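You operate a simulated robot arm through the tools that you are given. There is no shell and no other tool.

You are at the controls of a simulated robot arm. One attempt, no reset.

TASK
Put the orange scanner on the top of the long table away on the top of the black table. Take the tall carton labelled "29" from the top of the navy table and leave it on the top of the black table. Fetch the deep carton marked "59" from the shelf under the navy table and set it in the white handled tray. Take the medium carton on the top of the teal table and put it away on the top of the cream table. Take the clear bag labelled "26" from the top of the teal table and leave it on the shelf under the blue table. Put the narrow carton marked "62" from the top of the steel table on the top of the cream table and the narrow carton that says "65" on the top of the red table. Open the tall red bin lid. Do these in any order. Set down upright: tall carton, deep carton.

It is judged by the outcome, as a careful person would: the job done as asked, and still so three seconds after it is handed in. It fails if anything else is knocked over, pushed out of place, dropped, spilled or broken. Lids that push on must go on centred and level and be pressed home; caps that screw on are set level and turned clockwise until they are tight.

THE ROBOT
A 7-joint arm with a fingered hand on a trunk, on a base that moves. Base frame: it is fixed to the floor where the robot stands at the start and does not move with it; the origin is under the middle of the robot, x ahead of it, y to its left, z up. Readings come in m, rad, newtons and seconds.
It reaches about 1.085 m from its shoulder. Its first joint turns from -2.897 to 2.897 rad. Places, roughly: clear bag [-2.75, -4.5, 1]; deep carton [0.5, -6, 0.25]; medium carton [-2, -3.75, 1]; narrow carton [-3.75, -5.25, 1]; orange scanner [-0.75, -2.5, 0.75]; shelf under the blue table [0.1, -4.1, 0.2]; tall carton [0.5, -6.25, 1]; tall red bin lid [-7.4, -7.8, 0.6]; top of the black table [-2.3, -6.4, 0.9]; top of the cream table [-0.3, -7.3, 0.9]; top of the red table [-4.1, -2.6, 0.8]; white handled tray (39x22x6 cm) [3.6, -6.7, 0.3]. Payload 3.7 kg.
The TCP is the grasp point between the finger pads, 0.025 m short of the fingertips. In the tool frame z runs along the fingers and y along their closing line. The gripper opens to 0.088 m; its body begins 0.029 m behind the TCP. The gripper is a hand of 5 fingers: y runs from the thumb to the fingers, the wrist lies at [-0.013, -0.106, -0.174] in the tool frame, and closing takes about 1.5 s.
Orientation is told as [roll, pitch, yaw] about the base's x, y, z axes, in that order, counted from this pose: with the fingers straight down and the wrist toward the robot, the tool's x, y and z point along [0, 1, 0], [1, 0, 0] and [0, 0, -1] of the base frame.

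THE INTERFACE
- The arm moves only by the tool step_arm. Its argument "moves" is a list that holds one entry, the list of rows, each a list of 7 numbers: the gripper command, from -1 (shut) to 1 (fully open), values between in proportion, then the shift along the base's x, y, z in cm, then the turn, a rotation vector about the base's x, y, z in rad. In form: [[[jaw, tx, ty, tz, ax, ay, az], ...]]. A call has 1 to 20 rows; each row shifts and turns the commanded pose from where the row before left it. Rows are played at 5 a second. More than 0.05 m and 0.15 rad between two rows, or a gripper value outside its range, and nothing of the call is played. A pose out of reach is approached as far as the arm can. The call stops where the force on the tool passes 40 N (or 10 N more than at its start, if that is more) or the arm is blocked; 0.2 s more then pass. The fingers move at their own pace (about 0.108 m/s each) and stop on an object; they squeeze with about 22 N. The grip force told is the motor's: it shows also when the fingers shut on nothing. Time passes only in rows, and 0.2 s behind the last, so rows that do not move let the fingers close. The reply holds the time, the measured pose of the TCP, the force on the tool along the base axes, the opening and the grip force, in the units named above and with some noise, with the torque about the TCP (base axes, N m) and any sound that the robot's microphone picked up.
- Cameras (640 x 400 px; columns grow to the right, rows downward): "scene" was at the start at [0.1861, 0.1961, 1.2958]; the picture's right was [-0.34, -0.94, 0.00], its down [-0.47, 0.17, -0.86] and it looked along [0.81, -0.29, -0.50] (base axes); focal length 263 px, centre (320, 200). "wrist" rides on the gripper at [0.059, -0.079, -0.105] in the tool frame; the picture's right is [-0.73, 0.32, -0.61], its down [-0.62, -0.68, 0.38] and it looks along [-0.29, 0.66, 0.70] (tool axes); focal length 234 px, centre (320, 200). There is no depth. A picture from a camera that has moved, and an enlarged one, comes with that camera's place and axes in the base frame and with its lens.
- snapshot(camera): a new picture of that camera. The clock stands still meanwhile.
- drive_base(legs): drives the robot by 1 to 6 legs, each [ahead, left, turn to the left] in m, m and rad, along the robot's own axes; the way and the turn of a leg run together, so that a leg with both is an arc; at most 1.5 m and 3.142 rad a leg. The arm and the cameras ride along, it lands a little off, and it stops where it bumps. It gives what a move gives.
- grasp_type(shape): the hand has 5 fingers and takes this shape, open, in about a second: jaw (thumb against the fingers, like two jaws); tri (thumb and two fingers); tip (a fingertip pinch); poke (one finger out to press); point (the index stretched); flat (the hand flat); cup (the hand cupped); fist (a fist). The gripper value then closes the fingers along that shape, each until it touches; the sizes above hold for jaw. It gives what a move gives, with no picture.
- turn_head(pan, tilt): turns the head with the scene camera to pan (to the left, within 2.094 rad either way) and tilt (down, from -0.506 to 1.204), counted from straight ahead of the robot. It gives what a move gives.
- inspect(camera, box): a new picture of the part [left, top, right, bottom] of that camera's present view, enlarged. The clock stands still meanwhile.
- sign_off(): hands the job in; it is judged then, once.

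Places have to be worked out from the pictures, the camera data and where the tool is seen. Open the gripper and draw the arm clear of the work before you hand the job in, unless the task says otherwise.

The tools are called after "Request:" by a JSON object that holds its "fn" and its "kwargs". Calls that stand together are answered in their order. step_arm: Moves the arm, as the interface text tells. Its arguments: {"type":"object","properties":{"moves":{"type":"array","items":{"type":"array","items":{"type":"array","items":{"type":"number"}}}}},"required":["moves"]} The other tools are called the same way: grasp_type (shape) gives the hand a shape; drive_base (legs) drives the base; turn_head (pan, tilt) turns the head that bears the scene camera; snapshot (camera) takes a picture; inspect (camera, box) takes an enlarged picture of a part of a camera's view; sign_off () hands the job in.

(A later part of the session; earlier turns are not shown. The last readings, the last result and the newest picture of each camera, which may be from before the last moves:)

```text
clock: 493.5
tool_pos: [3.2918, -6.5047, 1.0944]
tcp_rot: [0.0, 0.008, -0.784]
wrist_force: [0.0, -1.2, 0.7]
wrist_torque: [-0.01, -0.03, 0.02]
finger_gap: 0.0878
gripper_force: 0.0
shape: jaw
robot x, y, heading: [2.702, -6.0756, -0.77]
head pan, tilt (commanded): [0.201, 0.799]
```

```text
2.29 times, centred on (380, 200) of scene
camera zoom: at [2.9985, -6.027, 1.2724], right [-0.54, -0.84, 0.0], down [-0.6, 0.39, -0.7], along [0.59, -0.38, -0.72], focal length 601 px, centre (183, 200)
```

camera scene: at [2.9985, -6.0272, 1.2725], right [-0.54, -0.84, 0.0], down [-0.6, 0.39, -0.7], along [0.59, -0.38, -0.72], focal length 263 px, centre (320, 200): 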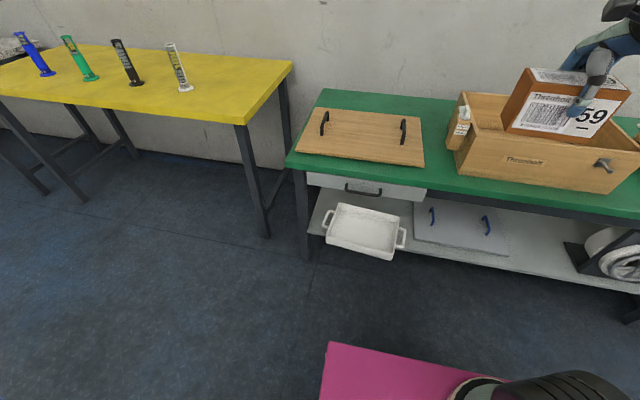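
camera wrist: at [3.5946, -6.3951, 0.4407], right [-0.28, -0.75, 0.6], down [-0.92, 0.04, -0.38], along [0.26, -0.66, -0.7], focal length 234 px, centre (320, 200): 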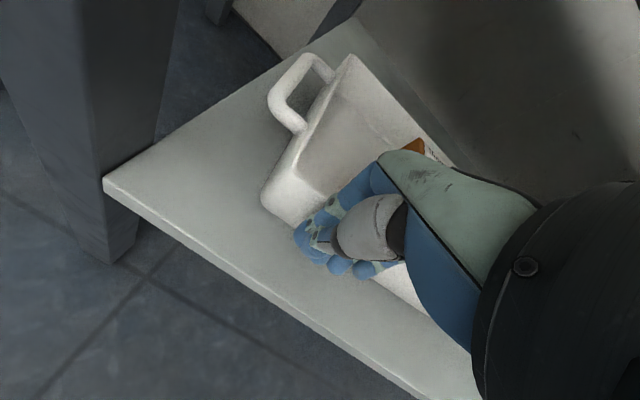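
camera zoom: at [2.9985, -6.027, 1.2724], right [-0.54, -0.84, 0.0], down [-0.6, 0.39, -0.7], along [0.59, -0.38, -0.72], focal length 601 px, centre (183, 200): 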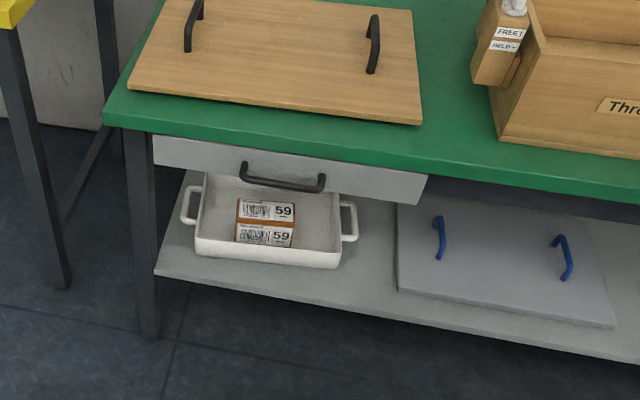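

I back off from the wall row and strafe to the cross-aisle at a≈0.05, then reverse toward the first aisle.

Request:
{"fn": "drive_base", "kwargs": {"legs": [[-0.15, 0.0, -0.015], [0.0, 1.17, 0.0], [0.0, 1.17, 0.0]]}}

Request:
{"fn": "turn_head", "kwargs": {"pan": 2.0, "tilt": 0.4}}

Request:
{"fn": "snapshot", "kwargs": {"camera": "scene"}}

Request:
{"fn": "turn_head", "kwargs": {"pan": -2.09, "tilt": 0.4}}

Request:
{"fn": "snapshot", "kwargs": {"camera": "scene"}}

```text
clock: 505.9
tool_pos: [4.8333, -4.7774, 1.0934]
tcp_rot: [0.002, 0.007, -0.803]
wrist_force: [-0.3, -0.7, 0.1]
wrist_torque: [0.03, -0.01, 0.01]
finger_gap: 0.0877
gripper_force: 0.0
shape: jaw
robot x, y, heading: [4.2559, -4.3348, -0.79]
head pan, tilt (commanded): [0.201, 0.799]
```

```text
clock: 507.7
tool_pos: [4.8339, -4.7771, 1.0928]
tcp_rot: [0.002, 0.009, -0.803]
wrist_force: [-0.2, -0.6, 0.6]
wrist_torque: [-0.01, 0.0, -0.02]
finger_gap: 0.0878
gripper_force: 0.1
shape: jaw
robot x, y, heading: [4.2484, -4.3405, -0.792]
head pan, tilt (commanded): [2.0, 0.4]
```

```text
taken
camera scene: at [4.5162, -4.1628, 1.3075], right [0.93, -0.36, 0.0], down [-0.14, -0.36, -0.92], along [0.33, 0.86, -0.39], focal length 263 px, centre (320, 200)
```

scene: 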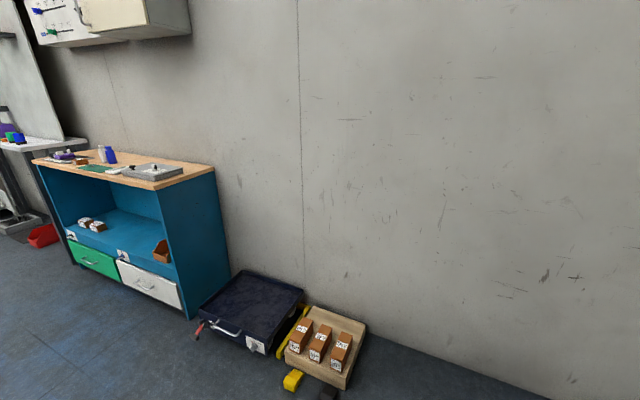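

```text
clock: 511.0
tool_pos: [4.8338, -4.7782, 1.092]
tcp_rot: [0.001, 0.007, -0.803]
wrist_force: [0.3, -0.5, -1.2]
wrist_torque: [-0.05, 0.0, 0.0]
finger_gap: 0.0877
gripper_force: 0.3
shape: jaw
robot x, y, heading: [4.2492, -4.3336, -0.798]
head pan, tilt (commanded): [-2.089, 0.4]
```

```text
taken
camera scene: at [4.3937, -4.2732, 1.3075], right [-0.26, 0.97, 0.0], down [0.38, 0.1, -0.92], along [-0.89, -0.24, -0.39], focal length 263 px, centre (320, 200)
```

scene: 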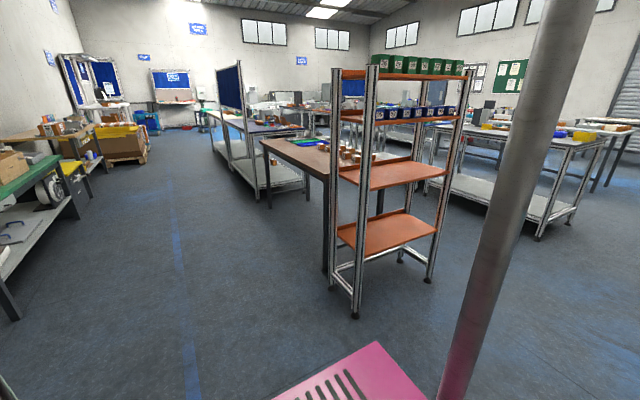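

The corridor is clear. I reverse 4.2 m along it to the entrance of the first aisle, then turn to face down that aisle.

Request:
{"fn": "drive_base", "kwargs": {"legs": [[-1.4, 0.0, 0.012], [-1.4, 0.0, 0.0], [-1.4, 0.0, 0.0]]}}

Request:
{"fn": "drive_base", "kwargs": {"legs": [[0.0, 0.0, -0.785], [0.0, 0.0, -0.785]]}}

Request:
{"fn": "turn_head", "kwargs": {"pan": 0.0, "tilt": 0.4}}

Request:
{"fn": "snapshot", "kwargs": {"camera": "scene"}}

```text
clock: 531.3
tool_pos: [1.8036, -1.8302, 1.0935]
tcp_rot: [0.002, 0.008, -0.764]
wrist_force: [-0.3, 0.1, -0.4]
wrist_torque: [-0.03, 0.02, -0.01]
finger_gap: 0.0879
gripper_force: 0.0
shape: jaw
robot x, y, heading: [1.2042, -1.4127, -0.753]
head pan, tilt (commanded): [-2.089, 0.4]
```

```text
clock: 535.9
tool_pos: [0.7774, -2.0046, 1.0929]
tcp_rot: [0.003, 0.007, -2.351]
wrist_force: [-0.1, 0.2, 0.6]
wrist_torque: [0.01, 0.02, 0.01]
finger_gap: 0.0877
gripper_force: 0.1
shape: jaw
robot x, y, heading: [1.2019, -1.4153, -2.344]
head pan, tilt (commanded): [-2.089, 0.4]
```

```text
clock: 537.8
tool_pos: [0.7773, -2.0032, 1.0924]
tcp_rot: [0.002, 0.006, -2.351]
wrist_force: [0.3, -0.8, -0.1]
wrist_torque: [0.01, -0.03, -0.01]
finger_gap: 0.0878
gripper_force: 0.0
shape: jaw
robot x, y, heading: [1.2055, -1.4149, -2.337]
head pan, tilt (commanded): [0.0, 0.4]
```

```text
taken
camera scene: at [1.233, -1.7059, 1.3075], right [-0.72, 0.7, 0.0], down [0.27, 0.28, -0.92], along [-0.64, -0.66, -0.39], focal length 263 px, centre (320, 200)
```

scene: 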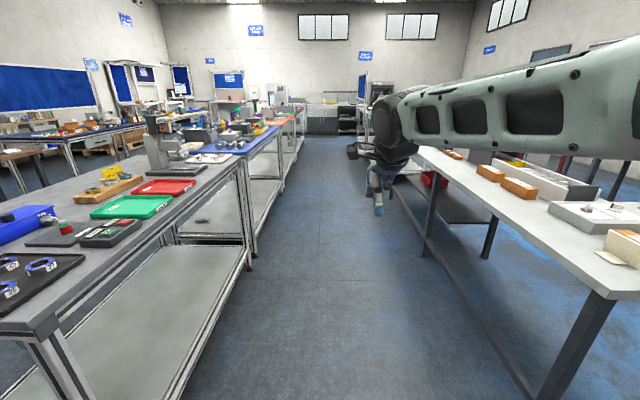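

I drive down the aisle to the teal table.

Request:
{"fn": "drive_base", "kwargs": {"legs": [[1.3, 0.05, -0.018], [1.2, 0.0, 0.0], [1.1, 0.0, 0.0]]}}

Request:
{"fn": "turn_head", "kwargs": {"pan": -0.9, "tilt": 0.5}}

Request:
{"fn": "snapshot", "kwargs": {"camera": "scene"}}

Request:
{"fn": "turn_head", "kwargs": {"pan": -1.7, "tilt": 0.5}}

Request:
{"fn": "snapshot", "kwargs": {"camera": "scene"}}

```text
clock: 555.3
tool_pos: [-1.6995, -4.6128, 1.0929]
tcp_rot: [0.0, 0.008, -2.354]
wrist_force: [0.1, 0.5, 1.3]
wrist_torque: [0.01, 0.02, 0.02]
finger_gap: 0.0876
gripper_force: 0.0
shape: jaw
robot x, y, heading: [-1.2711, -4.0245, -2.343]
head pan, tilt (commanded): [0.0, 0.4]
```

```text
clock: 556.5
tool_pos: [-1.7005, -4.613, 1.0939]
tcp_rot: [0.003, 0.006, -2.353]
wrist_force: [0.3, -0.3, 0.5]
wrist_torque: [0.0, 0.02, 0.0]
finger_gap: 0.0877
gripper_force: 0.0
shape: jaw
robot x, y, heading: [-1.2715, -4.0258, -2.34]
head pan, tilt (commanded): [-0.901, 0.499]
```

```text
taken
camera scene: at [-1.27, -4.2407, 1.2984], right [0.1, 0.99, 0.0], down [0.48, -0.05, -0.88], along [-0.87, 0.09, -0.48], focal length 263 px, centre (320, 200)
```

scene: 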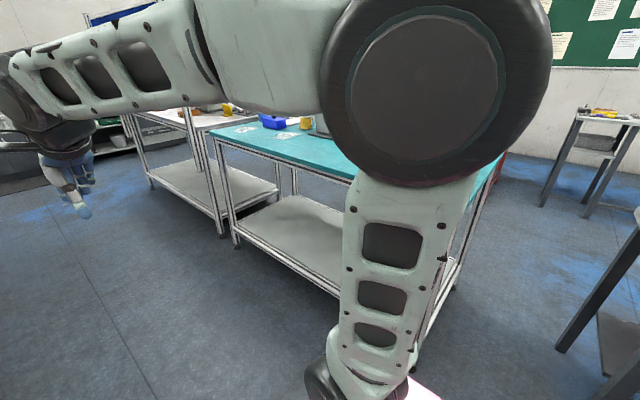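

```text
clock: 557.6
tool_pos: [-1.7, -4.614, 1.093]
tcp_rot: [0.0, 0.006, -2.352]
wrist_force: [0.8, 0.5, -0.2]
wrist_torque: [0.0, 0.03, 0.0]
finger_gap: 0.0878
gripper_force: 0.1
shape: jaw
robot x, y, heading: [-1.27, -4.0236, -2.34]
head pan, tilt (commanded): [-1.7, 0.499]
```

```text
taken
camera scene: at [-1.236, -4.1786, 1.2984], right [0.78, 0.62, 0.0], down [0.3, -0.38, -0.88], along [-0.55, 0.69, -0.48], focal length 263 px, centre (320, 200)
```

scene: 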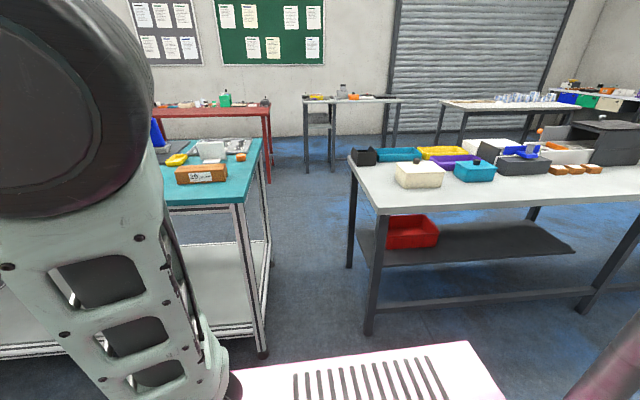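

I enlarge the medium carton on the teal table's near corner.

Request:
{"fn": "inspect", "kwargs": {"camera": "scene", "box": [140, 110, 300, 210]}}

```text
4.00 times, centred on (220, 160) of scene
camera zoom: at [-1.236, -4.1786, 1.2984], right [0.78, 0.62, 0.0], down [0.3, -0.38, -0.88], along [-0.55, 0.69, -0.48], focal length 1052 px, centre (720, 360)
```

zoom: 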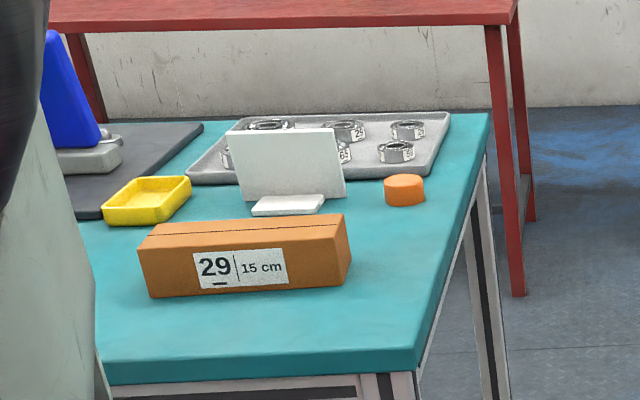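

The medium carton reads "29 | 15 cm", near the teal table's corner. I swing the hand to the right over it with the closing axis across its depth.

Request:
{"fn": "step_arm", "kwargs": {"moves": [[[1, -1.768, 4.261, 0.35, 0, 0, -0.0827], [1, -1.768, 4.261, 0.35, 0, 0, -0.0827], [1, -1.768, 4.261, 0.35, 0, 0, -0.0827], [1, -1.768, 4.261, 0.35, 0, 0, -0.0827], [1, -1.768, 4.261, 0.35, 0, 0, -0.0827], [1, -1.768, 4.261, 0.35, 0, 0, -0.0827], [1, -1.768, 4.261, 0.35, 0, 0, -0.0827], [1, -1.768, 4.261, 0.35, 0, 0, -0.0827], [1, -1.768, 4.261, 0.35, 0, 0, -0.0827], [1, -1.768, 4.261, 0.35, 0, 0, -0.0827], [1, -1.768, 4.261, 0.35, 0, 0, -0.0827], [1, -1.768, 4.261, 0.35, 0, 0, -0.0827], [1, -1.768, 4.261, 0.35, 0, 0, -0.0827], [1, -1.768, 4.261, 0.35, 0, 0, -0.0827], [1, -1.768, 4.261, 0.35, 0, 0, -0.0827], [1, -1.768, 4.261, 0.35, 0, 0, -0.0827], [1, -1.768, 4.261, 0.35, 0, 0, -0.0827], [1, -1.768, 4.261, 0.35, 0, 0, -0.0827], [1, -1.768, 4.261, 0.35, 0, 0, -0.0827], [1, 0, 0, 0, 0, 0, 0]]]}}

Request:
{"fn": "snapshot", "kwargs": {"camera": "wrist"}}

Request:
{"fn": "snapshot", "kwargs": {"camera": "scene"}}

```text
clock: 561.8
tool_pos: [-2.0364, -3.8043, 1.1596]
tcp_rot: [0.0, 0.006, 2.357]
wrist_force: [-0.1, -0.4, -0.1]
wrist_torque: [0.0, -0.01, 0.01]
finger_gap: 0.0879
gripper_force: 0.0
shape: jaw
robot x, y, heading: [-1.2702, -4.0238, -2.34]
head pan, tilt (commanded): [-1.7, 0.499]
```

```text
taken
camera wrist: at [-2.0219, -3.9003, 1.2658], right [0.28, 0.75, 0.6], down [0.92, -0.04, -0.38], along [-0.26, 0.67, -0.7], focal length 234 px, centre (320, 200)
```

wrist: 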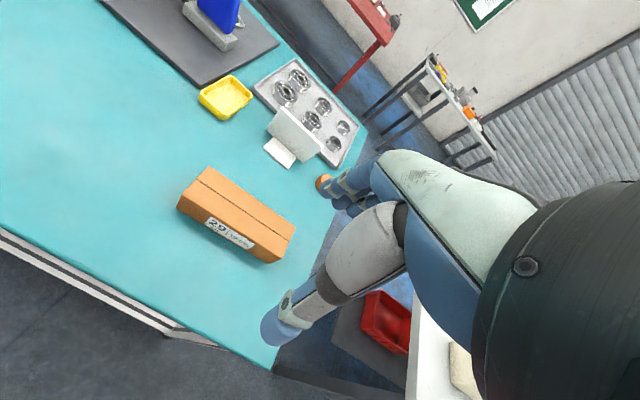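

```text
taken
camera scene: at [-1.236, -4.1785, 1.2984], right [0.78, 0.62, 0.0], down [0.3, -0.38, -0.88], along [-0.54, 0.69, -0.48], focal length 263 px, centre (320, 200)
```

scene: 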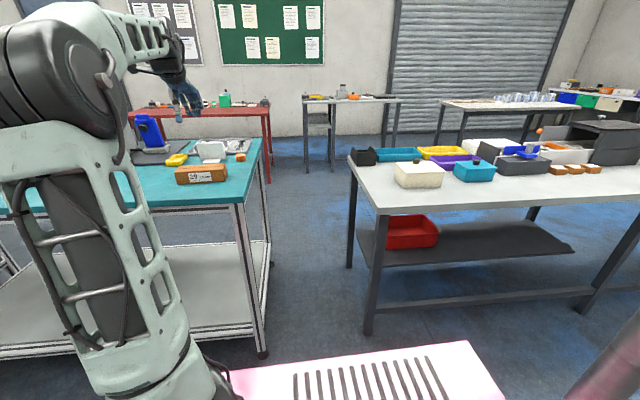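

The carton is about 17 × 4.5 × 5 cm at about a 4.147, b 1.138. I move over it, lower to z≈1.0 and re-check.

Request:
{"fn": "step_arm", "kwargs": {"moves": [[[1, -3.04, 2.24, -2, 0, 0, 0.023], [1, -3.04, 2.24, -2, 0, 0, 0.023], [1, -3.04, 2.24, -2, 0, 0, 0.023], [1, 0, 0, -4, 0, 0, 0], [1, 0, 0, -4, 0, 0, 0], [1, 0, 0, -1.5, 0, 0, 0], [1, 0, 0, 0, 0, 0, 0]]]}}

Request:
{"fn": "snapshot", "kwargs": {"camera": "wrist"}}

Request:
{"fn": "inspect", "kwargs": {"camera": "scene", "box": [120, 70, 320, 210]}}

```text
clock: 563.4
tool_pos: [-2.1285, -3.735, 1.0033]
tcp_rot: [0.003, 0.008, 2.429]
wrist_force: [0.1, -0.1, -0.7]
wrist_torque: [-0.01, 0.01, -0.01]
finger_gap: 0.0879
gripper_force: 0.1
shape: jaw
robot x, y, heading: [-1.2723, -4.0223, -2.341]
head pan, tilt (commanded): [-1.7, 0.499]
```

```text
taken
camera wrist: at [-2.1082, -3.8313, 1.1096], right [0.23, 0.76, 0.6], down [0.93, 0.02, -0.38], along [-0.3, 0.65, -0.7], focal length 234 px, centre (320, 200)
```

wrist: 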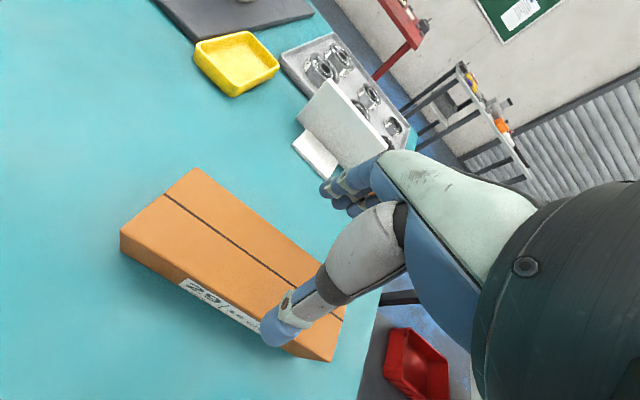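

```text
2.86 times, centred on (220, 140) of scene
camera zoom: at [-1.236, -4.1784, 1.2984], right [0.78, 0.62, 0.0], down [0.3, -0.38, -0.88], along [-0.54, 0.69, -0.48], focal length 752 px, centre (606, 371)
```

zoom: 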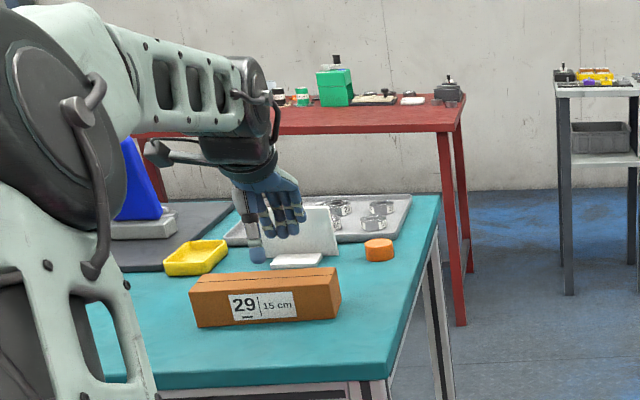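

Carton spans b≈1.112–1.178, centre a≈4.155. I correct by ~1 cm and descend to z≈0.912.

Request:
{"fn": "step_arm", "kwargs": {"moves": [[[1, 0.14, -1.27, -2, 0, 0, 0], [1, 0, 0, -2.5, 0, 0, 0], [1, 0, 0, -2, 0, 0, 0], [1, 0, 0, -1.5, 0, 0, 0], [1, 0, 0, -1.1, 0, 0, 0], [1, 0, 0, 0, 0, 0, 0]]]}}

Request:
{"fn": "snapshot", "kwargs": {"camera": "wrist"}}

Request:
{"fn": "inspect", "kwargs": {"camera": "scene", "box": [120, 70, 320, 210]}}

```text
clock: 564.6
tool_pos: [-2.1289, -3.7484, 0.926]
tcp_rot: [0.006, -0.011, 2.428]
wrist_force: [3.4, -3.3, 14.0]
wrist_torque: [-0.28, -0.24, 0.01]
finger_gap: 0.088
gripper_force: 0.0
shape: jaw
robot x, y, heading: [-1.272, -4.0217, -2.345]
head pan, tilt (commanded): [-1.7, 0.499]
stopped in row 6: the force on the tool passed its limit at 49 N (the readings are from after the stop); the commanded pose is now the measured one
```

```text
taken
camera wrist: at [-2.1061, -3.8445, 1.0299], right [0.24, 0.76, 0.61], down [0.92, 0.03, -0.39], along [-0.31, 0.65, -0.69], focal length 234 px, centre (320, 200)
```

wrist: 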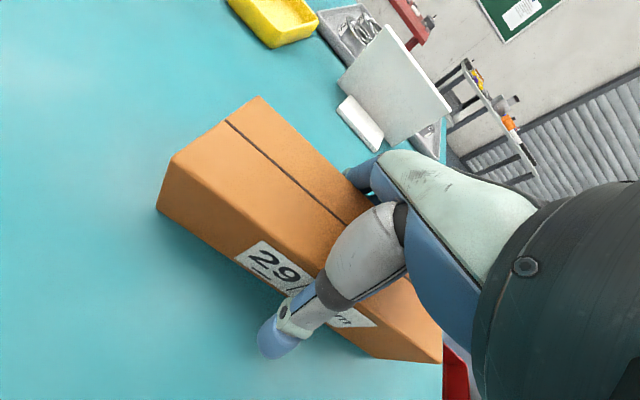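

```text
2.86 times, centred on (220, 140) of scene
camera zoom: at [-1.2353, -4.1788, 1.2984], right [0.78, 0.62, 0.0], down [0.3, -0.38, -0.88], along [-0.55, 0.69, -0.48], focal length 752 px, centre (606, 371)
```

zoom: 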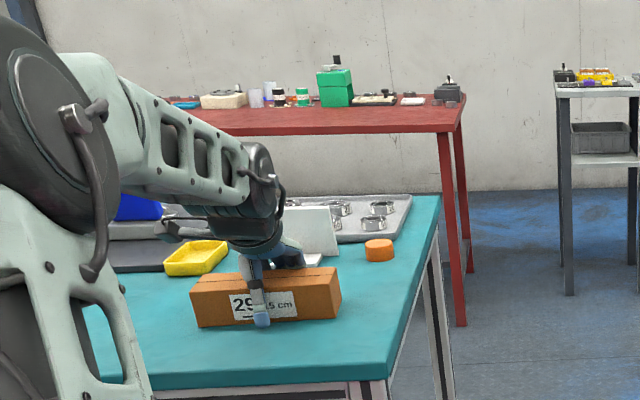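

The palm touched the carton's top. I raise 5 mm, level, and close.

Request:
{"fn": "step_arm", "kwargs": {"moves": [[[1, 0, 0, 0.5, -0.006, 0.011, 0], [1, 0, 0, 0, 0, 0, 0], [-1, 0, 0, 0, 0, 0, 0], [-1, 0, 0, 0, 0, 0, 0], [-1, 0, 0, 0, 0, 0, 0], [-1, 0, 0, 0, 0, 0, 0], [-1, 0, 0, 0, 0, 0, 0], [-1, 0, 0, 0, 0, 0, 0], [-1, 0, 0, 0, 0, 0, 0]]]}}

Request:
{"fn": "step_arm", "kwargs": {"moves": [[[-1, 0, 0, 1, 0, 0, 0], [-1, 0, 0, 2, 0, 0, 0], [-1, 0, 0, 3, 0, 0, 0], [-1, 0, 0, 4, 0, 0, 0], [-1, 0, 0, 4, 0, 0, 0], [-1, 0, 0, 4, 0, 0, 0], [-1, 0, 0, 0, 0, 0, 0]]]}}

Request:
{"fn": "snapshot", "kwargs": {"camera": "wrist"}}

```text
clock: 566.6
tool_pos: [-2.1292, -3.7481, 0.9273]
tcp_rot: [0.017, -0.009, 2.428]
wrist_force: [-1.7, 0.4, 0.4]
wrist_torque: [0.14, 0.02, 0.04]
finger_gap: 0.0593
gripper_force: 21.7
shape: jaw
robot x, y, heading: [-1.2756, -4.0234, -2.342]
head pan, tilt (commanded): [-1.7, 0.499]
```

```text
clock: 568.2
tool_pos: [-2.1289, -3.7462, 1.1066]
tcp_rot: [0.015, -0.011, 2.428]
wrist_force: [-0.3, -0.4, -2.9]
wrist_torque: [-0.01, 0.02, -0.01]
finger_gap: 0.0592
gripper_force: 22.4
shape: jaw
robot x, y, heading: [-1.2728, -4.022, -2.341]
head pan, tilt (commanded): [-1.7, 0.499]
```

```text
taken
camera wrist: at [-2.1053, -3.8424, 1.2117], right [0.24, 0.76, 0.6], down [0.92, 0.02, -0.4], along [-0.32, 0.65, -0.69], focal length 234 px, centre (320, 200)
```

wrist: 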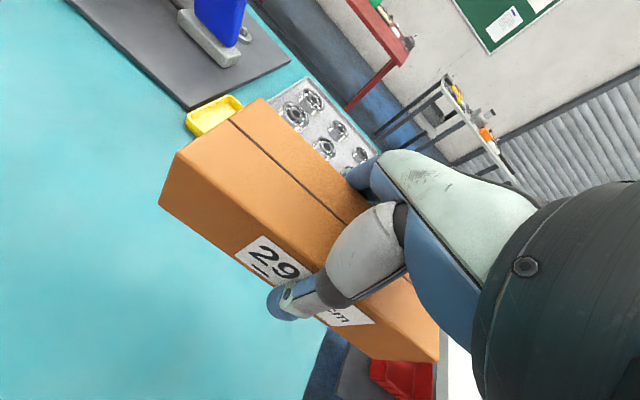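

Medium carton is held. I swing it back in front of the robot and head down the aisle for the cream table.

Request:
{"fn": "step_arm", "kwargs": {"moves": [[[-1, 2.145, -4.34, 0.1, 0, 0, 0.0751], [-1, 2.145, -4.34, 0.1, 0, 0, 0.0751], [-1, 2.145, -4.34, 0.1, 0, 0, 0.0751], [-1, 2.145, -4.34, 0.1, 0, 0, 0.0751], [-1, 2.145, -4.34, 0.1, 0, 0, 0.0751], [-1, 2.145, -4.34, 0.1, 0, 0, 0.0751], [-1, 2.145, -4.34, 0.1, 0, 0, 0.0751], [-1, 2.145, -4.34, 0.1, 0, 0, 0.0751], [-1, 2.145, -4.34, 0.1, 0, 0, 0.0751], [-1, 2.145, -4.34, 0.1, 0, 0, 0.0751], [-1, 2.145, -4.34, 0.1, 0, 0, 0.0751], [-1, 2.145, -4.34, 0.1, 0, 0, 0.0751], [-1, 2.145, -4.34, 0.1, 0, 0, 0.0751], [-1, 2.145, -4.34, 0.1, 0, 0, 0.0751], [-1, 2.145, -4.34, 0.1, 0, 0, 0.0751], [-1, 2.145, -4.34, 0.1, 0, 0, 0.0751], [-1, 2.145, -4.34, 0.1, 0, 0, 0.0751], [-1, 2.145, -4.34, 0.1, 0, 0, 0.0751], [-1, 2.145, -4.34, 0.1, 0, 0, 0.0751], [-1, 2.145, -4.34, 0.1, 0, 0, 0.0751]]]}}

Request:
{"fn": "turn_head", "kwargs": {"pan": -0.6, "tilt": 0.5}}

Request:
{"fn": "snapshot", "kwargs": {"camera": "scene"}}

```text
clock: 572.4
tool_pos: [-1.6989, -4.6187, 1.1278]
tcp_rot: [0.018, -0.01, -2.354]
wrist_force: [-0.7, 0.3, -2.3]
wrist_torque: [-0.03, 0.0, 0.0]
finger_gap: 0.0584
gripper_force: 21.9
shape: jaw
robot x, y, heading: [-1.2723, -4.0241, -2.344]
head pan, tilt (commanded): [-1.7, 0.499]
```

```text
clock: 573.8
tool_pos: [-1.7005, -4.6188, 1.1281]
tcp_rot: [0.016, -0.012, -2.357]
wrist_force: [0.0, 0.2, -2.8]
wrist_torque: [0.0, -0.02, -0.03]
finger_gap: 0.0583
gripper_force: 22.0
shape: jaw
robot x, y, heading: [-1.2753, -4.0193, -2.347]
head pan, tilt (commanded): [-0.6, 0.499]
```

```text
taken
camera scene: at [-1.2687, -4.2679, 1.2984], right [-0.2, 0.98, 0.0], down [0.47, 0.09, -0.88], along [-0.86, -0.17, -0.48], focal length 263 px, centre (320, 200)
```

scene: 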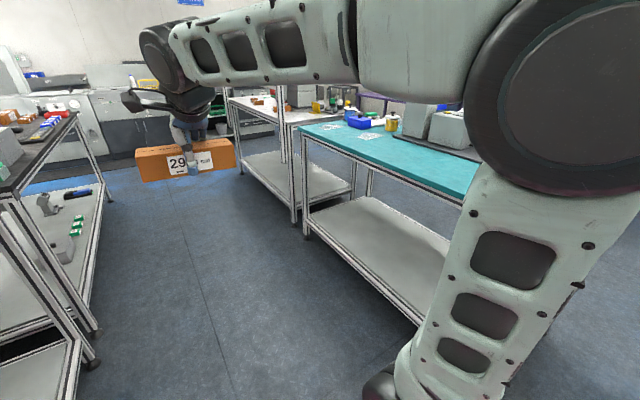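

I pull the carton in 12 cm closer and drive down the aisle to the far cross-aisle, then across toward the cream table.

Request:
{"fn": "step_arm", "kwargs": {"moves": [[[-1, 2.8, 2.85, 0.5, 0, 0, 0], [-1, 2.8, 2.85, 0.5, 0, 0, 0], [-1, 2.8, 2.85, 0.5, 0, 0, 0], [-1, 0, 0, 0, 0, 0, 0]]]}}

Request:
{"fn": "drive_base", "kwargs": {"legs": [[1.3, 0.02, -0.01], [1.3, 0.0, 0.0], [1.25, 0.0, 0.0]]}}

Request:
{"fn": "turn_head", "kwargs": {"pan": -1.2, "tilt": 0.4}}

Request:
{"fn": "snapshot", "kwargs": {"camera": "scene"}}

```text
clock: 574.8
tool_pos: [-1.6149, -4.5315, 1.1406]
tcp_rot: [0.015, -0.011, -2.354]
wrist_force: [0.3, -0.6, -3.3]
wrist_torque: [0.06, -0.05, 0.02]
finger_gap: 0.0586
gripper_force: 22.0
shape: jaw
robot x, y, heading: [-1.271, -4.0242, -2.342]
head pan, tilt (commanded): [-0.6, 0.499]
```

```text
clock: 593.3
tool_pos: [-4.3137, -7.2725, 1.1422]
tcp_rot: [0.016, -0.011, -2.367]
wrist_force: [0.8, 0.2, -3.6]
wrist_torque: [-0.02, 0.01, -0.04]
finger_gap: 0.0586
gripper_force: 21.6
shape: jaw
robot x, y, heading: [-3.963, -6.7711, -2.357]
head pan, tilt (commanded): [-0.6, 0.499]
```

```text
clock: 594.3
tool_pos: [-4.3121, -7.2732, 1.1422]
tcp_rot: [0.017, -0.012, -2.367]
wrist_force: [-0.1, 0.0, -3.6]
wrist_torque: [0.01, 0.01, -0.03]
finger_gap: 0.0585
gripper_force: 22.5
shape: jaw
robot x, y, heading: [-3.965, -6.7682, -2.354]
head pan, tilt (commanded): [-1.201, 0.4]
```

```text
taken
camera scene: at [-3.9586, -6.96, 1.3075], right [0.4, 0.92, 0.0], down [0.36, -0.16, -0.92], along [-0.84, 0.37, -0.39], focal length 263 px, centre (320, 200)
```

scene: 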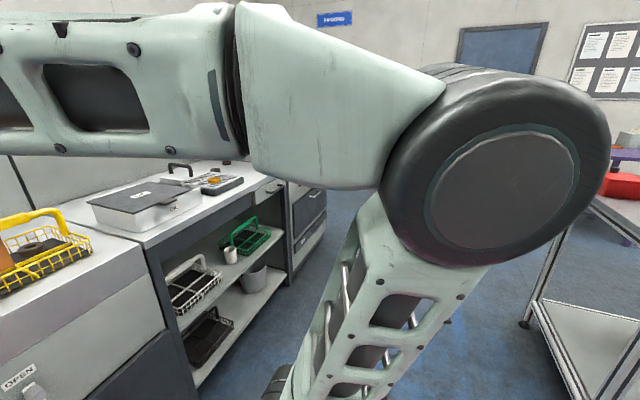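

I strafe across to the next aisle and back up along the cream table.

Request:
{"fn": "drive_base", "kwargs": {"legs": [[0.0, 1.0, 0.0], [0.0, 0.93, 0.0], [-1.1, 0.0, 0.0], [-1.1, 0.0, 0.0]]}}

Request:
{"fn": "turn_head", "kwargs": {"pan": 1.57, "tilt": 0.6}}

Request:
{"fn": "snapshot", "kwargs": {"camera": "scene"}}

```text
clock: 614.5
tool_pos: [-1.398, -7.0443, 1.1416]
tcp_rot: [0.016, -0.01, -2.34]
wrist_force: [-0.3, 0.0, -4.3]
wrist_torque: [-0.01, 0.01, -0.01]
finger_gap: 0.0586
gripper_force: 22.1
shape: jaw
robot x, y, heading: [-1.0633, -6.529, -2.329]
head pan, tilt (commanded): [-1.201, 0.4]
```

```text
clock: 617.0
tool_pos: [-1.3978, -7.0449, 1.141]
tcp_rot: [0.017, -0.01, -2.338]
wrist_force: [-0.2, -0.5, -3.7]
wrist_torque: [-0.02, 0.02, 0.02]
finger_gap: 0.0585
gripper_force: 22.2
shape: jaw
robot x, y, heading: [-1.0673, -6.5296, -2.329]
head pan, tilt (commanded): [1.571, 0.6]
```

```text
taken
camera scene: at [-0.9028, -6.8168, 1.2893], right [-0.69, -0.73, 0.0], down [-0.41, 0.39, -0.83], along [0.6, -0.57, -0.56], focal length 263 px, centre (320, 200)
```

scene: 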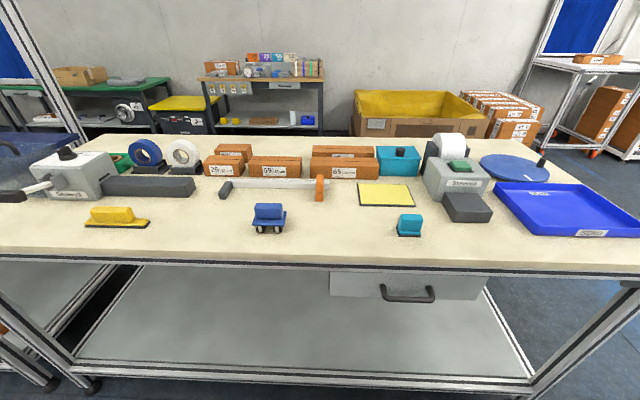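

There is a free stretch of cream surface between the blue car and the teal box (a≈5.37–5.6, b≈4.59–4.74). I move 15 cm closer and swing the carton over it.

Request:
{"fn": "drive_base", "kwargs": {"legs": [[0.0, 0.15, -0.027]]}}

```text
clock: 618.4
tool_pos: [-1.3014, -7.141, 1.1418]
tcp_rot: [0.016, -0.011, -2.364]
wrist_force: [1.0, -0.8, -4.1]
wrist_torque: [0.03, 0.02, -0.02]
finger_gap: 0.0585
gripper_force: 22.1
shape: jaw
robot x, y, heading: [-0.9534, -6.6346, -2.351]
head pan, tilt (commanded): [1.571, 0.6]
```

I swing the carton left over the free spot while yawing the hand to face the table.

Request:
{"fn": "step_arm", "kwargs": {"moves": [[[-1, 4.576, -0.293, 0.1, 0, 0, 0.0987], [-1, 4.576, -0.293, 0.1, 0, 0, 0.0987], [-1, 4.576, -0.293, 0.1, 0, 0, 0.0987], [-1, 4.576, -0.293, 0.1, 0, 0, 0.0987], [-1, 4.576, -0.293, 0.1, 0, 0, 0.0987], [-1, 4.576, -0.293, 0.1, 0, 0, 0.0987], [-1, 4.576, -0.293, 0.1, 0, 0, 0.0987], [-1, 4.576, -0.293, 0.1, 0, 0, 0.0987], [-1, 4.576, -0.293, 0.1, 0, 0, 0.0987], [-1, 4.576, -0.293, 0.1, 0, 0, 0.0987], [-1, 4.576, -0.293, 0.1, 0, 0, 0.0987], [-1, 4.576, -0.293, 0.1, 0, 0, 0.0987], [-1, 4.576, -0.293, 0.1, 0, 0, 0.0987], [-1, 4.576, -0.293, 0.1, 0, 0, 0.0987], [-1, 4.576, -0.293, 0.1, 0, 0, 0.0987], [-1, 4.576, -0.293, 0.1, 0, 0, 0.0987], [-1, 0, 0, 0, 0, 0, 0]]]}}

Request:
{"fn": "snapshot", "kwargs": {"camera": "wrist"}}

Request:
{"fn": "snapshot", "kwargs": {"camera": "scene"}}

```text
clock: 622.0
tool_pos: [-0.5676, -7.1876, 1.1577]
tcp_rot: [0.015, -0.011, -0.784]
wrist_force: [0.1, -0.1, -3.3]
wrist_torque: [-0.01, -0.05, 0.01]
finger_gap: 0.0583
gripper_force: 22.4
shape: jaw
robot x, y, heading: [-0.9544, -6.6424, -2.352]
head pan, tilt (commanded): [1.571, 0.6]
```

```text
taken
camera wrist: at [-0.5847, -7.0903, 1.2633], right [-0.29, -0.74, 0.6], down [-0.92, 0.04, -0.4], along [0.27, -0.67, -0.69], focal length 234 px, centre (320, 200)
```

wrist: 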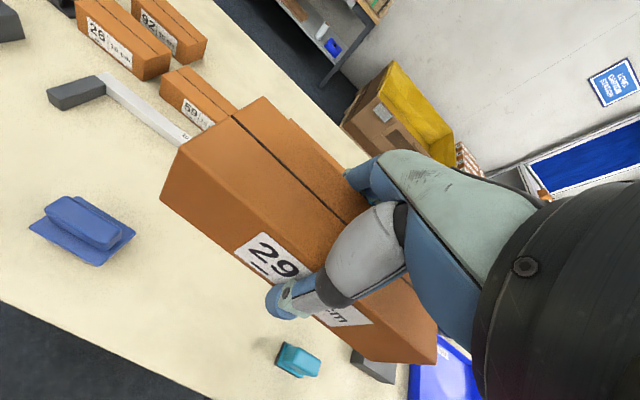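

```text
taken
camera scene: at [-0.8004, -6.9267, 1.2893], right [-0.7, -0.71, 0.0], down [-0.4, 0.4, -0.82], along [0.59, -0.58, -0.57], focal length 263 px, centre (320, 200)
```

scene: 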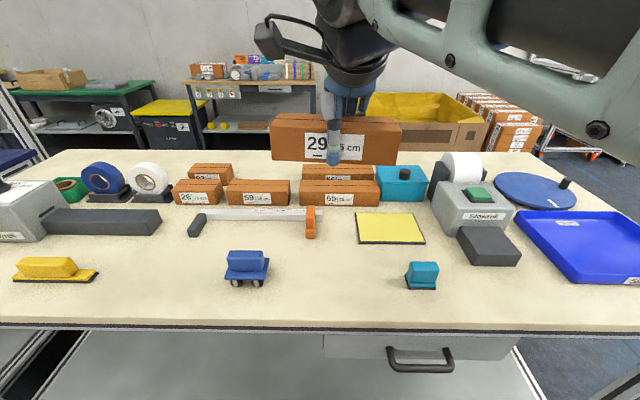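

Aligned between the blue car and teal block with ~3 cm margins. I lower toward the table.

Request:
{"fn": "step_arm", "kwargs": {"moves": [[[-1, 0, 0, -4, 0, 0, 0], [-1, 0, 0, -4, 0, 0, 0], [-1, 0, 0, -4, 0, 0, 0], [-1, 0, 0, -4, 0, 0, 0], [-1, 0, 0, -3, 0, 0, 0], [-1, 0, 0, 0, 0, 0, 0]]]}}

Request:
{"fn": "snapshot", "kwargs": {"camera": "scene"}}

```text
clock: 623.4
tool_pos: [-0.5664, -7.1893, 0.9687]
tcp_rot: [0.017, -0.011, -0.783]
wrist_force: [0.0, 0.2, -3.1]
wrist_torque: [0.0, 0.03, -0.04]
finger_gap: 0.0583
gripper_force: 22.7
shape: jaw
robot x, y, heading: [-0.9549, -6.6371, -2.353]
head pan, tilt (commanded): [1.571, 0.6]
```

```text
taken
camera scene: at [-0.8005, -6.9267, 1.2893], right [-0.7, -0.71, 0.0], down [-0.4, 0.4, -0.82], along [0.59, -0.58, -0.57], focal length 263 px, centre (320, 200)
```

scene: 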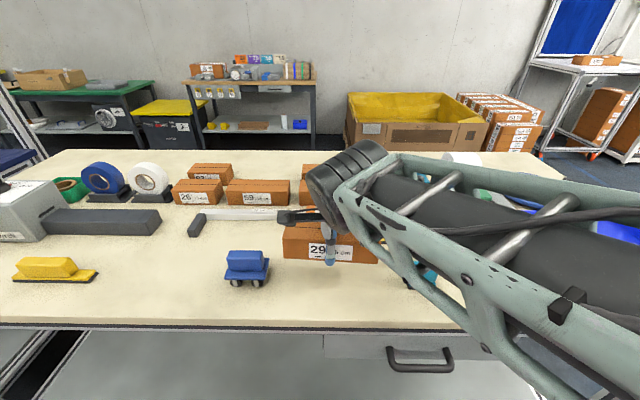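

I continue in small steps to contact.

Request:
{"fn": "step_arm", "kwargs": {"moves": [[[-1, 0, 0, -2, 0, 0, 0], [-1, 0, 0, -1, 0, 0, 0], [-1, 0, 0, -0.5, 0, 0, 0], [-1, 0, 0, -0.4, 0, 0, 0], [-1, 0, 0, -0.4, 0, 0, 0], [-1, 0, 0, 0, 0, 0, 0]]]}}

```text
clock: 624.8
tool_pos: [-0.5675, -7.188, 0.9231]
tcp_rot: [0.017, -0.009, -0.783]
wrist_force: [-1.0, -0.3, -3.5]
wrist_torque: [-0.01, -0.04, 0.0]
finger_gap: 0.0584
gripper_force: 22.0
shape: jaw
robot x, y, heading: [-0.9539, -6.6363, -2.35]
head pan, tilt (commanded): [1.571, 0.6]
```

Request:
{"fn": "step_arm", "kwargs": {"moves": [[[-1, 0, 0, -0.4, 0, 0, 0], [-1, 0, 0, -0.4, 0, 0, 0], [-1, 0, 0, 0, 0, 0, 0]]]}}

Request:
{"fn": "inspect", "kwargs": {"camera": "scene", "box": [220, 180, 420, 305]}}

```text
clock: 625.6
tool_pos: [-0.5681, -7.1887, 0.9161]
tcp_rot: [0.014, -0.009, -0.785]
wrist_force: [0.3, -0.2, -3.8]
wrist_torque: [0.01, 0.0, 0.0]
finger_gap: 0.058
gripper_force: 21.9
shape: jaw
robot x, y, heading: [-0.9522, -6.6333, -2.352]
head pan, tilt (commanded): [1.571, 0.6]
```

```text
3.20 times, centred on (320, 242) of scene
camera zoom: at [-0.8005, -6.9267, 1.2893], right [-0.7, -0.71, 0.0], down [-0.4, 0.4, -0.82], along [0.59, -0.58, -0.57], focal length 842 px, centre (320, 64)
```

zoom: 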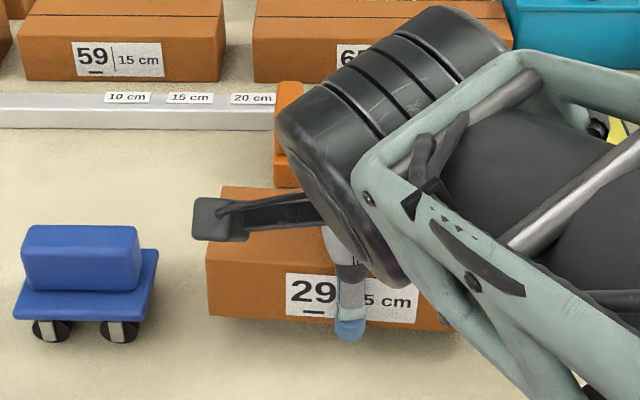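

Still free; a few more millimetres down.

Request:
{"fn": "step_arm", "kwargs": {"moves": [[[-1, 0, 0, -0.4, 0, 0, 0], [-1, 0, 0, -0.4, 0, 0, 0], [-1, 0, 0, 0, 0, 0, 0]]]}}

Request:
{"fn": "step_arm", "kwargs": {"moves": [[[-1, 0, 0, -0.4, 0, 0, 0], [-1, 0, 0, 0, 0, 0, 0]]]}}

```text
clock: 626.4
tool_pos: [-0.5679, -7.188, 0.9081]
tcp_rot: [0.015, -0.011, -0.783]
wrist_force: [0.5, -0.1, -3.3]
wrist_torque: [-0.03, -0.01, 0.0]
finger_gap: 0.0583
gripper_force: 21.7
shape: jaw
robot x, y, heading: [-0.9545, -6.6382, -2.351]
head pan, tilt (commanded): [1.571, 0.6]
```

```text
clock: 627.0
tool_pos: [-0.5673, -7.1869, 0.9051]
tcp_rot: [0.016, -0.01, -0.782]
wrist_force: [-0.6, 0.1, -3.6]
wrist_torque: [0.0, 0.0, 0.03]
finger_gap: 0.0581
gripper_force: 22.2
shape: jaw
robot x, y, heading: [-0.954, -6.6346, -2.353]
head pan, tilt (commanded): [1.571, 0.6]
```

Request:
{"fn": "step_arm", "kwargs": {"moves": [[[-1, 0, 0, -0.5, 0, 0, 0], [-1, 0, 0, -0.5, 0, 0, 0], [-1, 0, 0, 0, 0, 0, 0]]]}}

Request:
{"fn": "inspect", "kwargs": {"camera": "scene", "box": [220, 180, 420, 305]}}

Request:
{"fn": "snapshot", "kwargs": {"camera": "wrist"}}

```text
clock: 627.8
tool_pos: [-0.5677, -7.1872, 0.8978]
tcp_rot: [0.018, -0.015, -0.782]
wrist_force: [-2.0, 2.1, 18.7]
wrist_torque: [-0.67, -0.14, -0.01]
finger_gap: 0.058
gripper_force: 22.1
shape: jaw
robot x, y, heading: [-0.9574, -6.6389, -2.352]
head pan, tilt (commanded): [1.571, 0.6]
```

```text
3.20 times, centred on (320, 242) of scene
camera zoom: at [-0.8009, -6.9261, 1.2895], right [-0.7, -0.71, 0.0], down [-0.4, 0.4, -0.83], along [0.59, -0.58, -0.56], focal length 842 px, centre (320, 64)
```

zoom: 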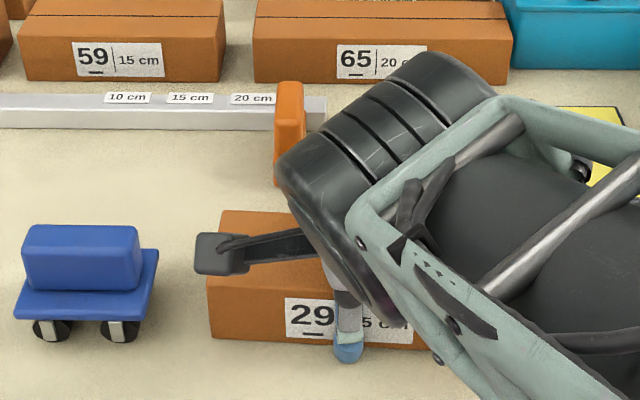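

```text
taken
camera wrist: at [-0.585, -7.0893, 1.0016], right [-0.3, -0.74, 0.6], down [-0.91, 0.04, -0.4], along [0.28, -0.67, -0.69], focal length 234 px, centre (320, 200)
```

wrist: 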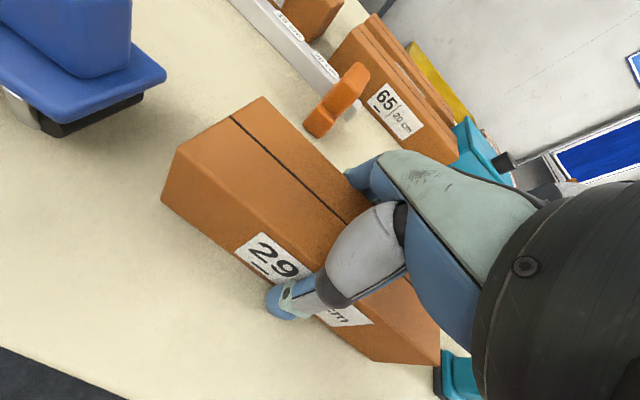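

Contact at z≈0.898. I ease up 2 mm, release, and rise.

Request:
{"fn": "step_arm", "kwargs": {"moves": [[[-1, 0, 0, 0.2, 0, 0, 0], [0.2, 0, 0, 0, 0, 0, 0], [0.7, 0, 0, 0, 0, 0, 0], [0.8, 0, 0, 0, 0, 0, 0], [0.8, 0, 0, 0, 0, 0, 0], [0.8, 0, 0, 0, 0, 0, 0], [0.8, 0, 0, 1.5, 0, 0, 0], [0.8, 0, 0, 3, 0, 0, 0], [0.8, 0, 0, 4, 0, 0, 0], [1, 0, 0, 4, 0, 0, 0], [1, 0, 0, 4, 0, 0, 0], [1, 0, 0, 4, 0, 0, 0], [1, 0, 0, 0, 0, 0, 0]]]}}

Request:
{"fn": "snapshot", "kwargs": {"camera": "wrist"}}

Request:
{"fn": "snapshot", "kwargs": {"camera": "scene"}}

```text
clock: 630.6
tool_pos: [-0.5698, -7.1869, 1.1015]
tcp_rot: [0.016, -0.01, -0.783]
wrist_force: [-0.2, -0.9, 0.0]
wrist_torque: [0.0, -0.03, -0.02]
finger_gap: 0.0877
gripper_force: 0.1
shape: jaw
robot x, y, heading: [-0.9533, -6.6392, -2.353]
head pan, tilt (commanded): [1.571, 0.6]
```

```text
taken
camera wrist: at [-0.5855, -7.0894, 1.2069], right [-0.3, -0.74, 0.6], down [-0.92, 0.04, -0.4], along [0.27, -0.67, -0.69], focal length 234 px, centre (320, 200)
```

wrist: 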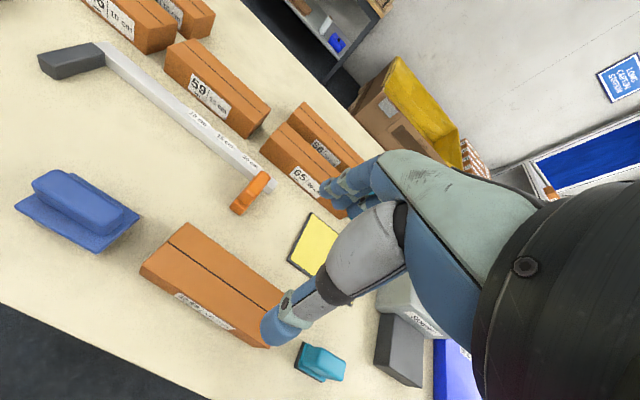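

```text
taken
camera scene: at [-0.8006, -6.9266, 1.2893], right [-0.7, -0.71, 0.0], down [-0.4, 0.4, -0.83], along [0.59, -0.58, -0.56], focal length 263 px, centre (320, 200)
```

scene: 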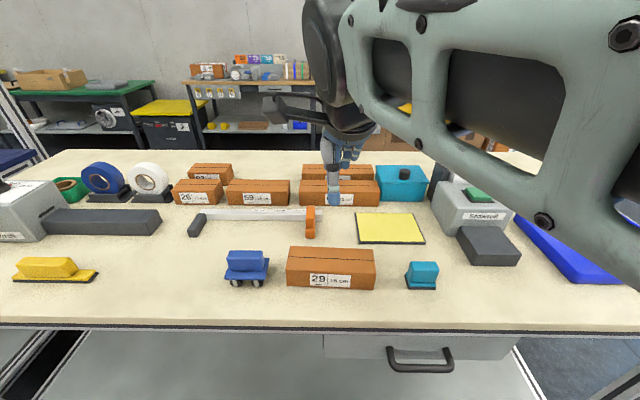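

The medium carton rests on the cream table. I retract the arm in front of the robot and then go for the narrow cartons on the steel table.

Request:
{"fn": "step_arm", "kwargs": {"moves": [[[1, -4.576, 0.293, 0.2, 0, 0, -0.0987], [1, -4.576, 0.293, 0.2, 0, 0, -0.0987], [1, -4.576, 0.293, 0.2, 0, 0, -0.0987], [1, -4.576, 0.293, 0.2, 0, 0, -0.0987], [1, -4.576, 0.293, 0.2, 0, 0, -0.0987], [1, -4.576, 0.293, 0.2, 0, 0, -0.0987], [1, -4.576, 0.293, 0.2, 0, 0, -0.0987], [1, -4.576, 0.293, 0.2, 0, 0, -0.0987], [1, -4.576, 0.293, 0.2, 0, 0, -0.0987], [1, -4.576, 0.293, 0.2, 0, 0, -0.0987], [1, -4.576, 0.293, 0.2, 0, 0, -0.0987], [1, -4.576, 0.293, 0.2, 0, 0, -0.0987], [1, -4.576, 0.293, 0.2, 0, 0, -0.0987], [1, -4.576, 0.293, 0.2, 0, 0, -0.0987], [1, -4.576, 0.293, 0.2, 0, 0, -0.0987], [1, -4.576, 0.293, 0.2, 0, 0, -0.0987], [1, 0, 0, 0, 0, 0, 0]]]}}

Request:
{"fn": "drive_base", "kwargs": {"legs": [[0.0, -0.1, 0.0], [1.1, 0.0, 0.0], [1.1, 0.0, 0.0], [0.0, -1.0, 0.0], [0.0, -0.93, 0.0]]}}

Request:
{"fn": "turn_head", "kwargs": {"pan": -2.09, "tilt": 0.4}}

Request:
{"fn": "snapshot", "kwargs": {"camera": "scene"}}

```text
clock: 634.2
tool_pos: [-1.3033, -7.14, 1.1333]
tcp_rot: [0.015, -0.012, -2.365]
wrist_force: [0.3, -0.5, 0.8]
wrist_torque: [-0.01, 0.02, 0.02]
finger_gap: 0.0877
gripper_force: 0.0
shape: jaw
robot x, y, heading: [-0.9534, -6.6398, -2.354]
head pan, tilt (commanded): [1.571, 0.6]
```

```text
clock: 654.9
tool_pos: [-4.2769, -7.2979, 1.1334]
tcp_rot: [0.016, -0.009, -2.34]
wrist_force: [0.8, 0.1, 1.0]
wrist_torque: [-0.01, 0.03, 0.02]
finger_gap: 0.0877
gripper_force: 0.1
shape: jaw
robot x, y, heading: [-3.9419, -6.7852, -2.325]
head pan, tilt (commanded): [1.571, 0.6]
```

```text
clock: 657.9
tool_pos: [-4.2764, -7.298, 1.1339]
tcp_rot: [0.014, -0.011, -2.338]
wrist_force: [-0.1, -1.5, -0.1]
wrist_torque: [0.0, -0.02, -0.05]
finger_gap: 0.0876
gripper_force: 0.1
shape: jaw
robot x, y, heading: [-3.9408, -6.7832, -2.323]
head pan, tilt (commanded): [-2.089, 0.4]
```

```text
taken
camera scene: at [-3.8721, -6.9227, 1.3075], right [0.96, 0.29, 0.0], down [0.11, -0.37, -0.92], along [-0.27, 0.88, -0.39], focal length 263 px, centre (320, 200)
```

scene: 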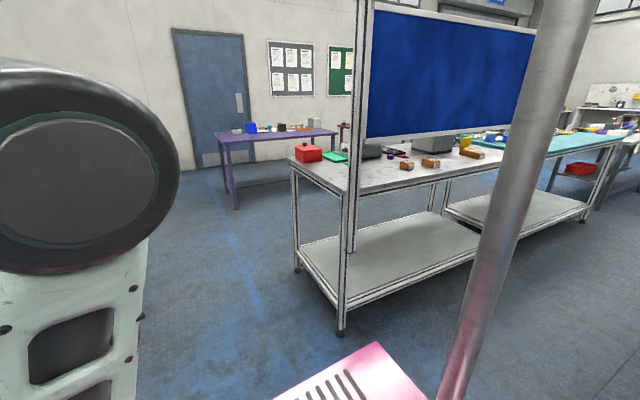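

The steel table with narrow cartons is there, on this aisle's side of the blue panel. I enlarge.

Request:
{"fn": "inspect", "kwargs": {"camera": "scene", "box": [280, 110, 520, 260]}}

```text
2.67 times, centred on (400, 185) of scene
camera zoom: at [-3.8721, -6.9227, 1.3075], right [0.96, 0.29, 0.0], down [0.11, -0.37, -0.92], along [-0.27, 0.88, -0.39], focal length 702 px, centre (107, 240)
```

zoom: 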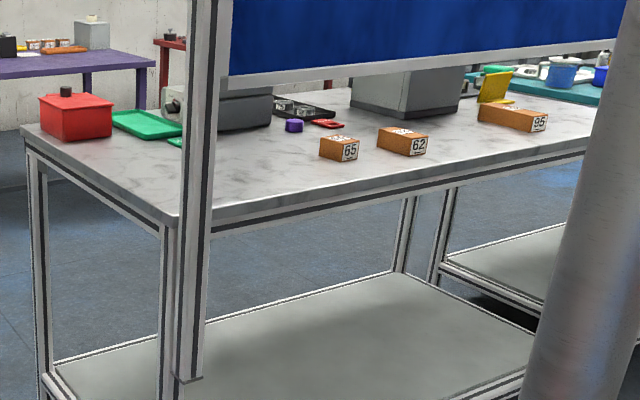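

The panel hangs over the steel table's edge on this aisle, so I'll take the narrow cartons from the other side. I go round the end of the steel table into the next aisle and turn to face it.

Request:
{"fn": "drive_base", "kwargs": {"legs": [[0.0, -1.0, -0.033], [0.0, -0.95, 0.0]]}}

Request:
{"fn": "step_arm", "kwargs": {"moves": [[[1, 0, 0, 3, 0, 0, 0], [1, 0, 0, 3, 0, 0, 0], [1, 0, 0, 0, 0, 0, 0]]]}}

Request:
{"fn": "drive_base", "kwargs": {"legs": [[0.0, 0.0, 0.785], [0.0, 0.0, 0.785]]}}

Request:
{"fn": "turn_head", "kwargs": {"pan": 0.8, "tilt": 0.4}}

Request:
{"fn": "snapshot", "kwargs": {"camera": "scene"}}

```text
clock: 667.5
tool_pos: [-5.6608, -5.9166, 1.1344]
tcp_rot: [0.016, -0.01, -2.38]
wrist_force: [0.6, -0.7, -0.2]
wrist_torque: [0.0, -0.01, -0.03]
finger_gap: 0.0878
gripper_force: 0.1
shape: jaw
robot x, y, heading: [-5.3068, -5.4191, -2.373]
head pan, tilt (commanded): [-2.089, 0.4]
```

```text
clock: 668.4
tool_pos: [-5.6615, -5.9156, 1.1929]
tcp_rot: [0.016, -0.011, -2.379]
wrist_force: [0.0, -0.9, -0.8]
wrist_torque: [0.0, 0.0, -0.02]
finger_gap: 0.0879
gripper_force: 0.0
shape: jaw
robot x, y, heading: [-5.3066, -5.4201, -2.369]
head pan, tilt (commanded): [-2.089, 0.4]
```

```text
clock: 672.9
tool_pos: [-4.8089, -5.7766, 1.1933]
tcp_rot: [0.015, -0.011, -0.811]
wrist_force: [-0.2, 0.3, -0.6]
wrist_torque: [-0.03, 0.0, -0.03]
finger_gap: 0.0878
gripper_force: 0.1
shape: jaw
robot x, y, heading: [-5.3068, -5.4175, -0.799]
head pan, tilt (commanded): [-2.089, 0.4]
```

```text
clock: 675.4
tool_pos: [-4.8073, -5.7745, 1.1925]
tcp_rot: [0.016, -0.01, -0.81]
wrist_force: [0.2, 0.2, -0.5]
wrist_torque: [0.0, -0.03, 0.0]
finger_gap: 0.0878
gripper_force: 0.2
shape: jaw
robot x, y, heading: [-5.3057, -5.4215, -0.794]
head pan, tilt (commanded): [0.799, 0.4]
```

```text
taken
camera scene: at [-4.9805, -5.3312, 1.3075], right [0.0, -1.0, 0.0], down [-0.39, 0.0, -0.92], along [0.92, 0.0, -0.39], focal length 263 px, centre (320, 200)
```

scene: 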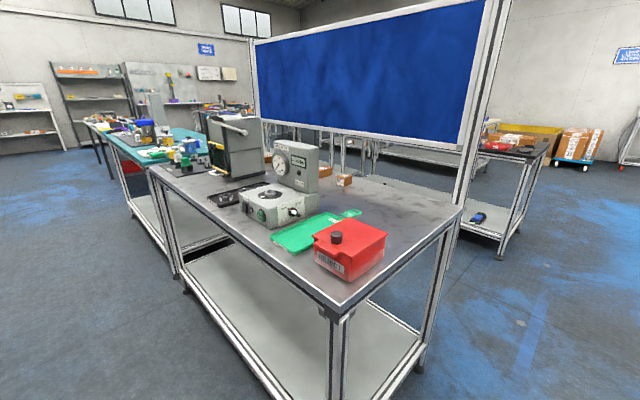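

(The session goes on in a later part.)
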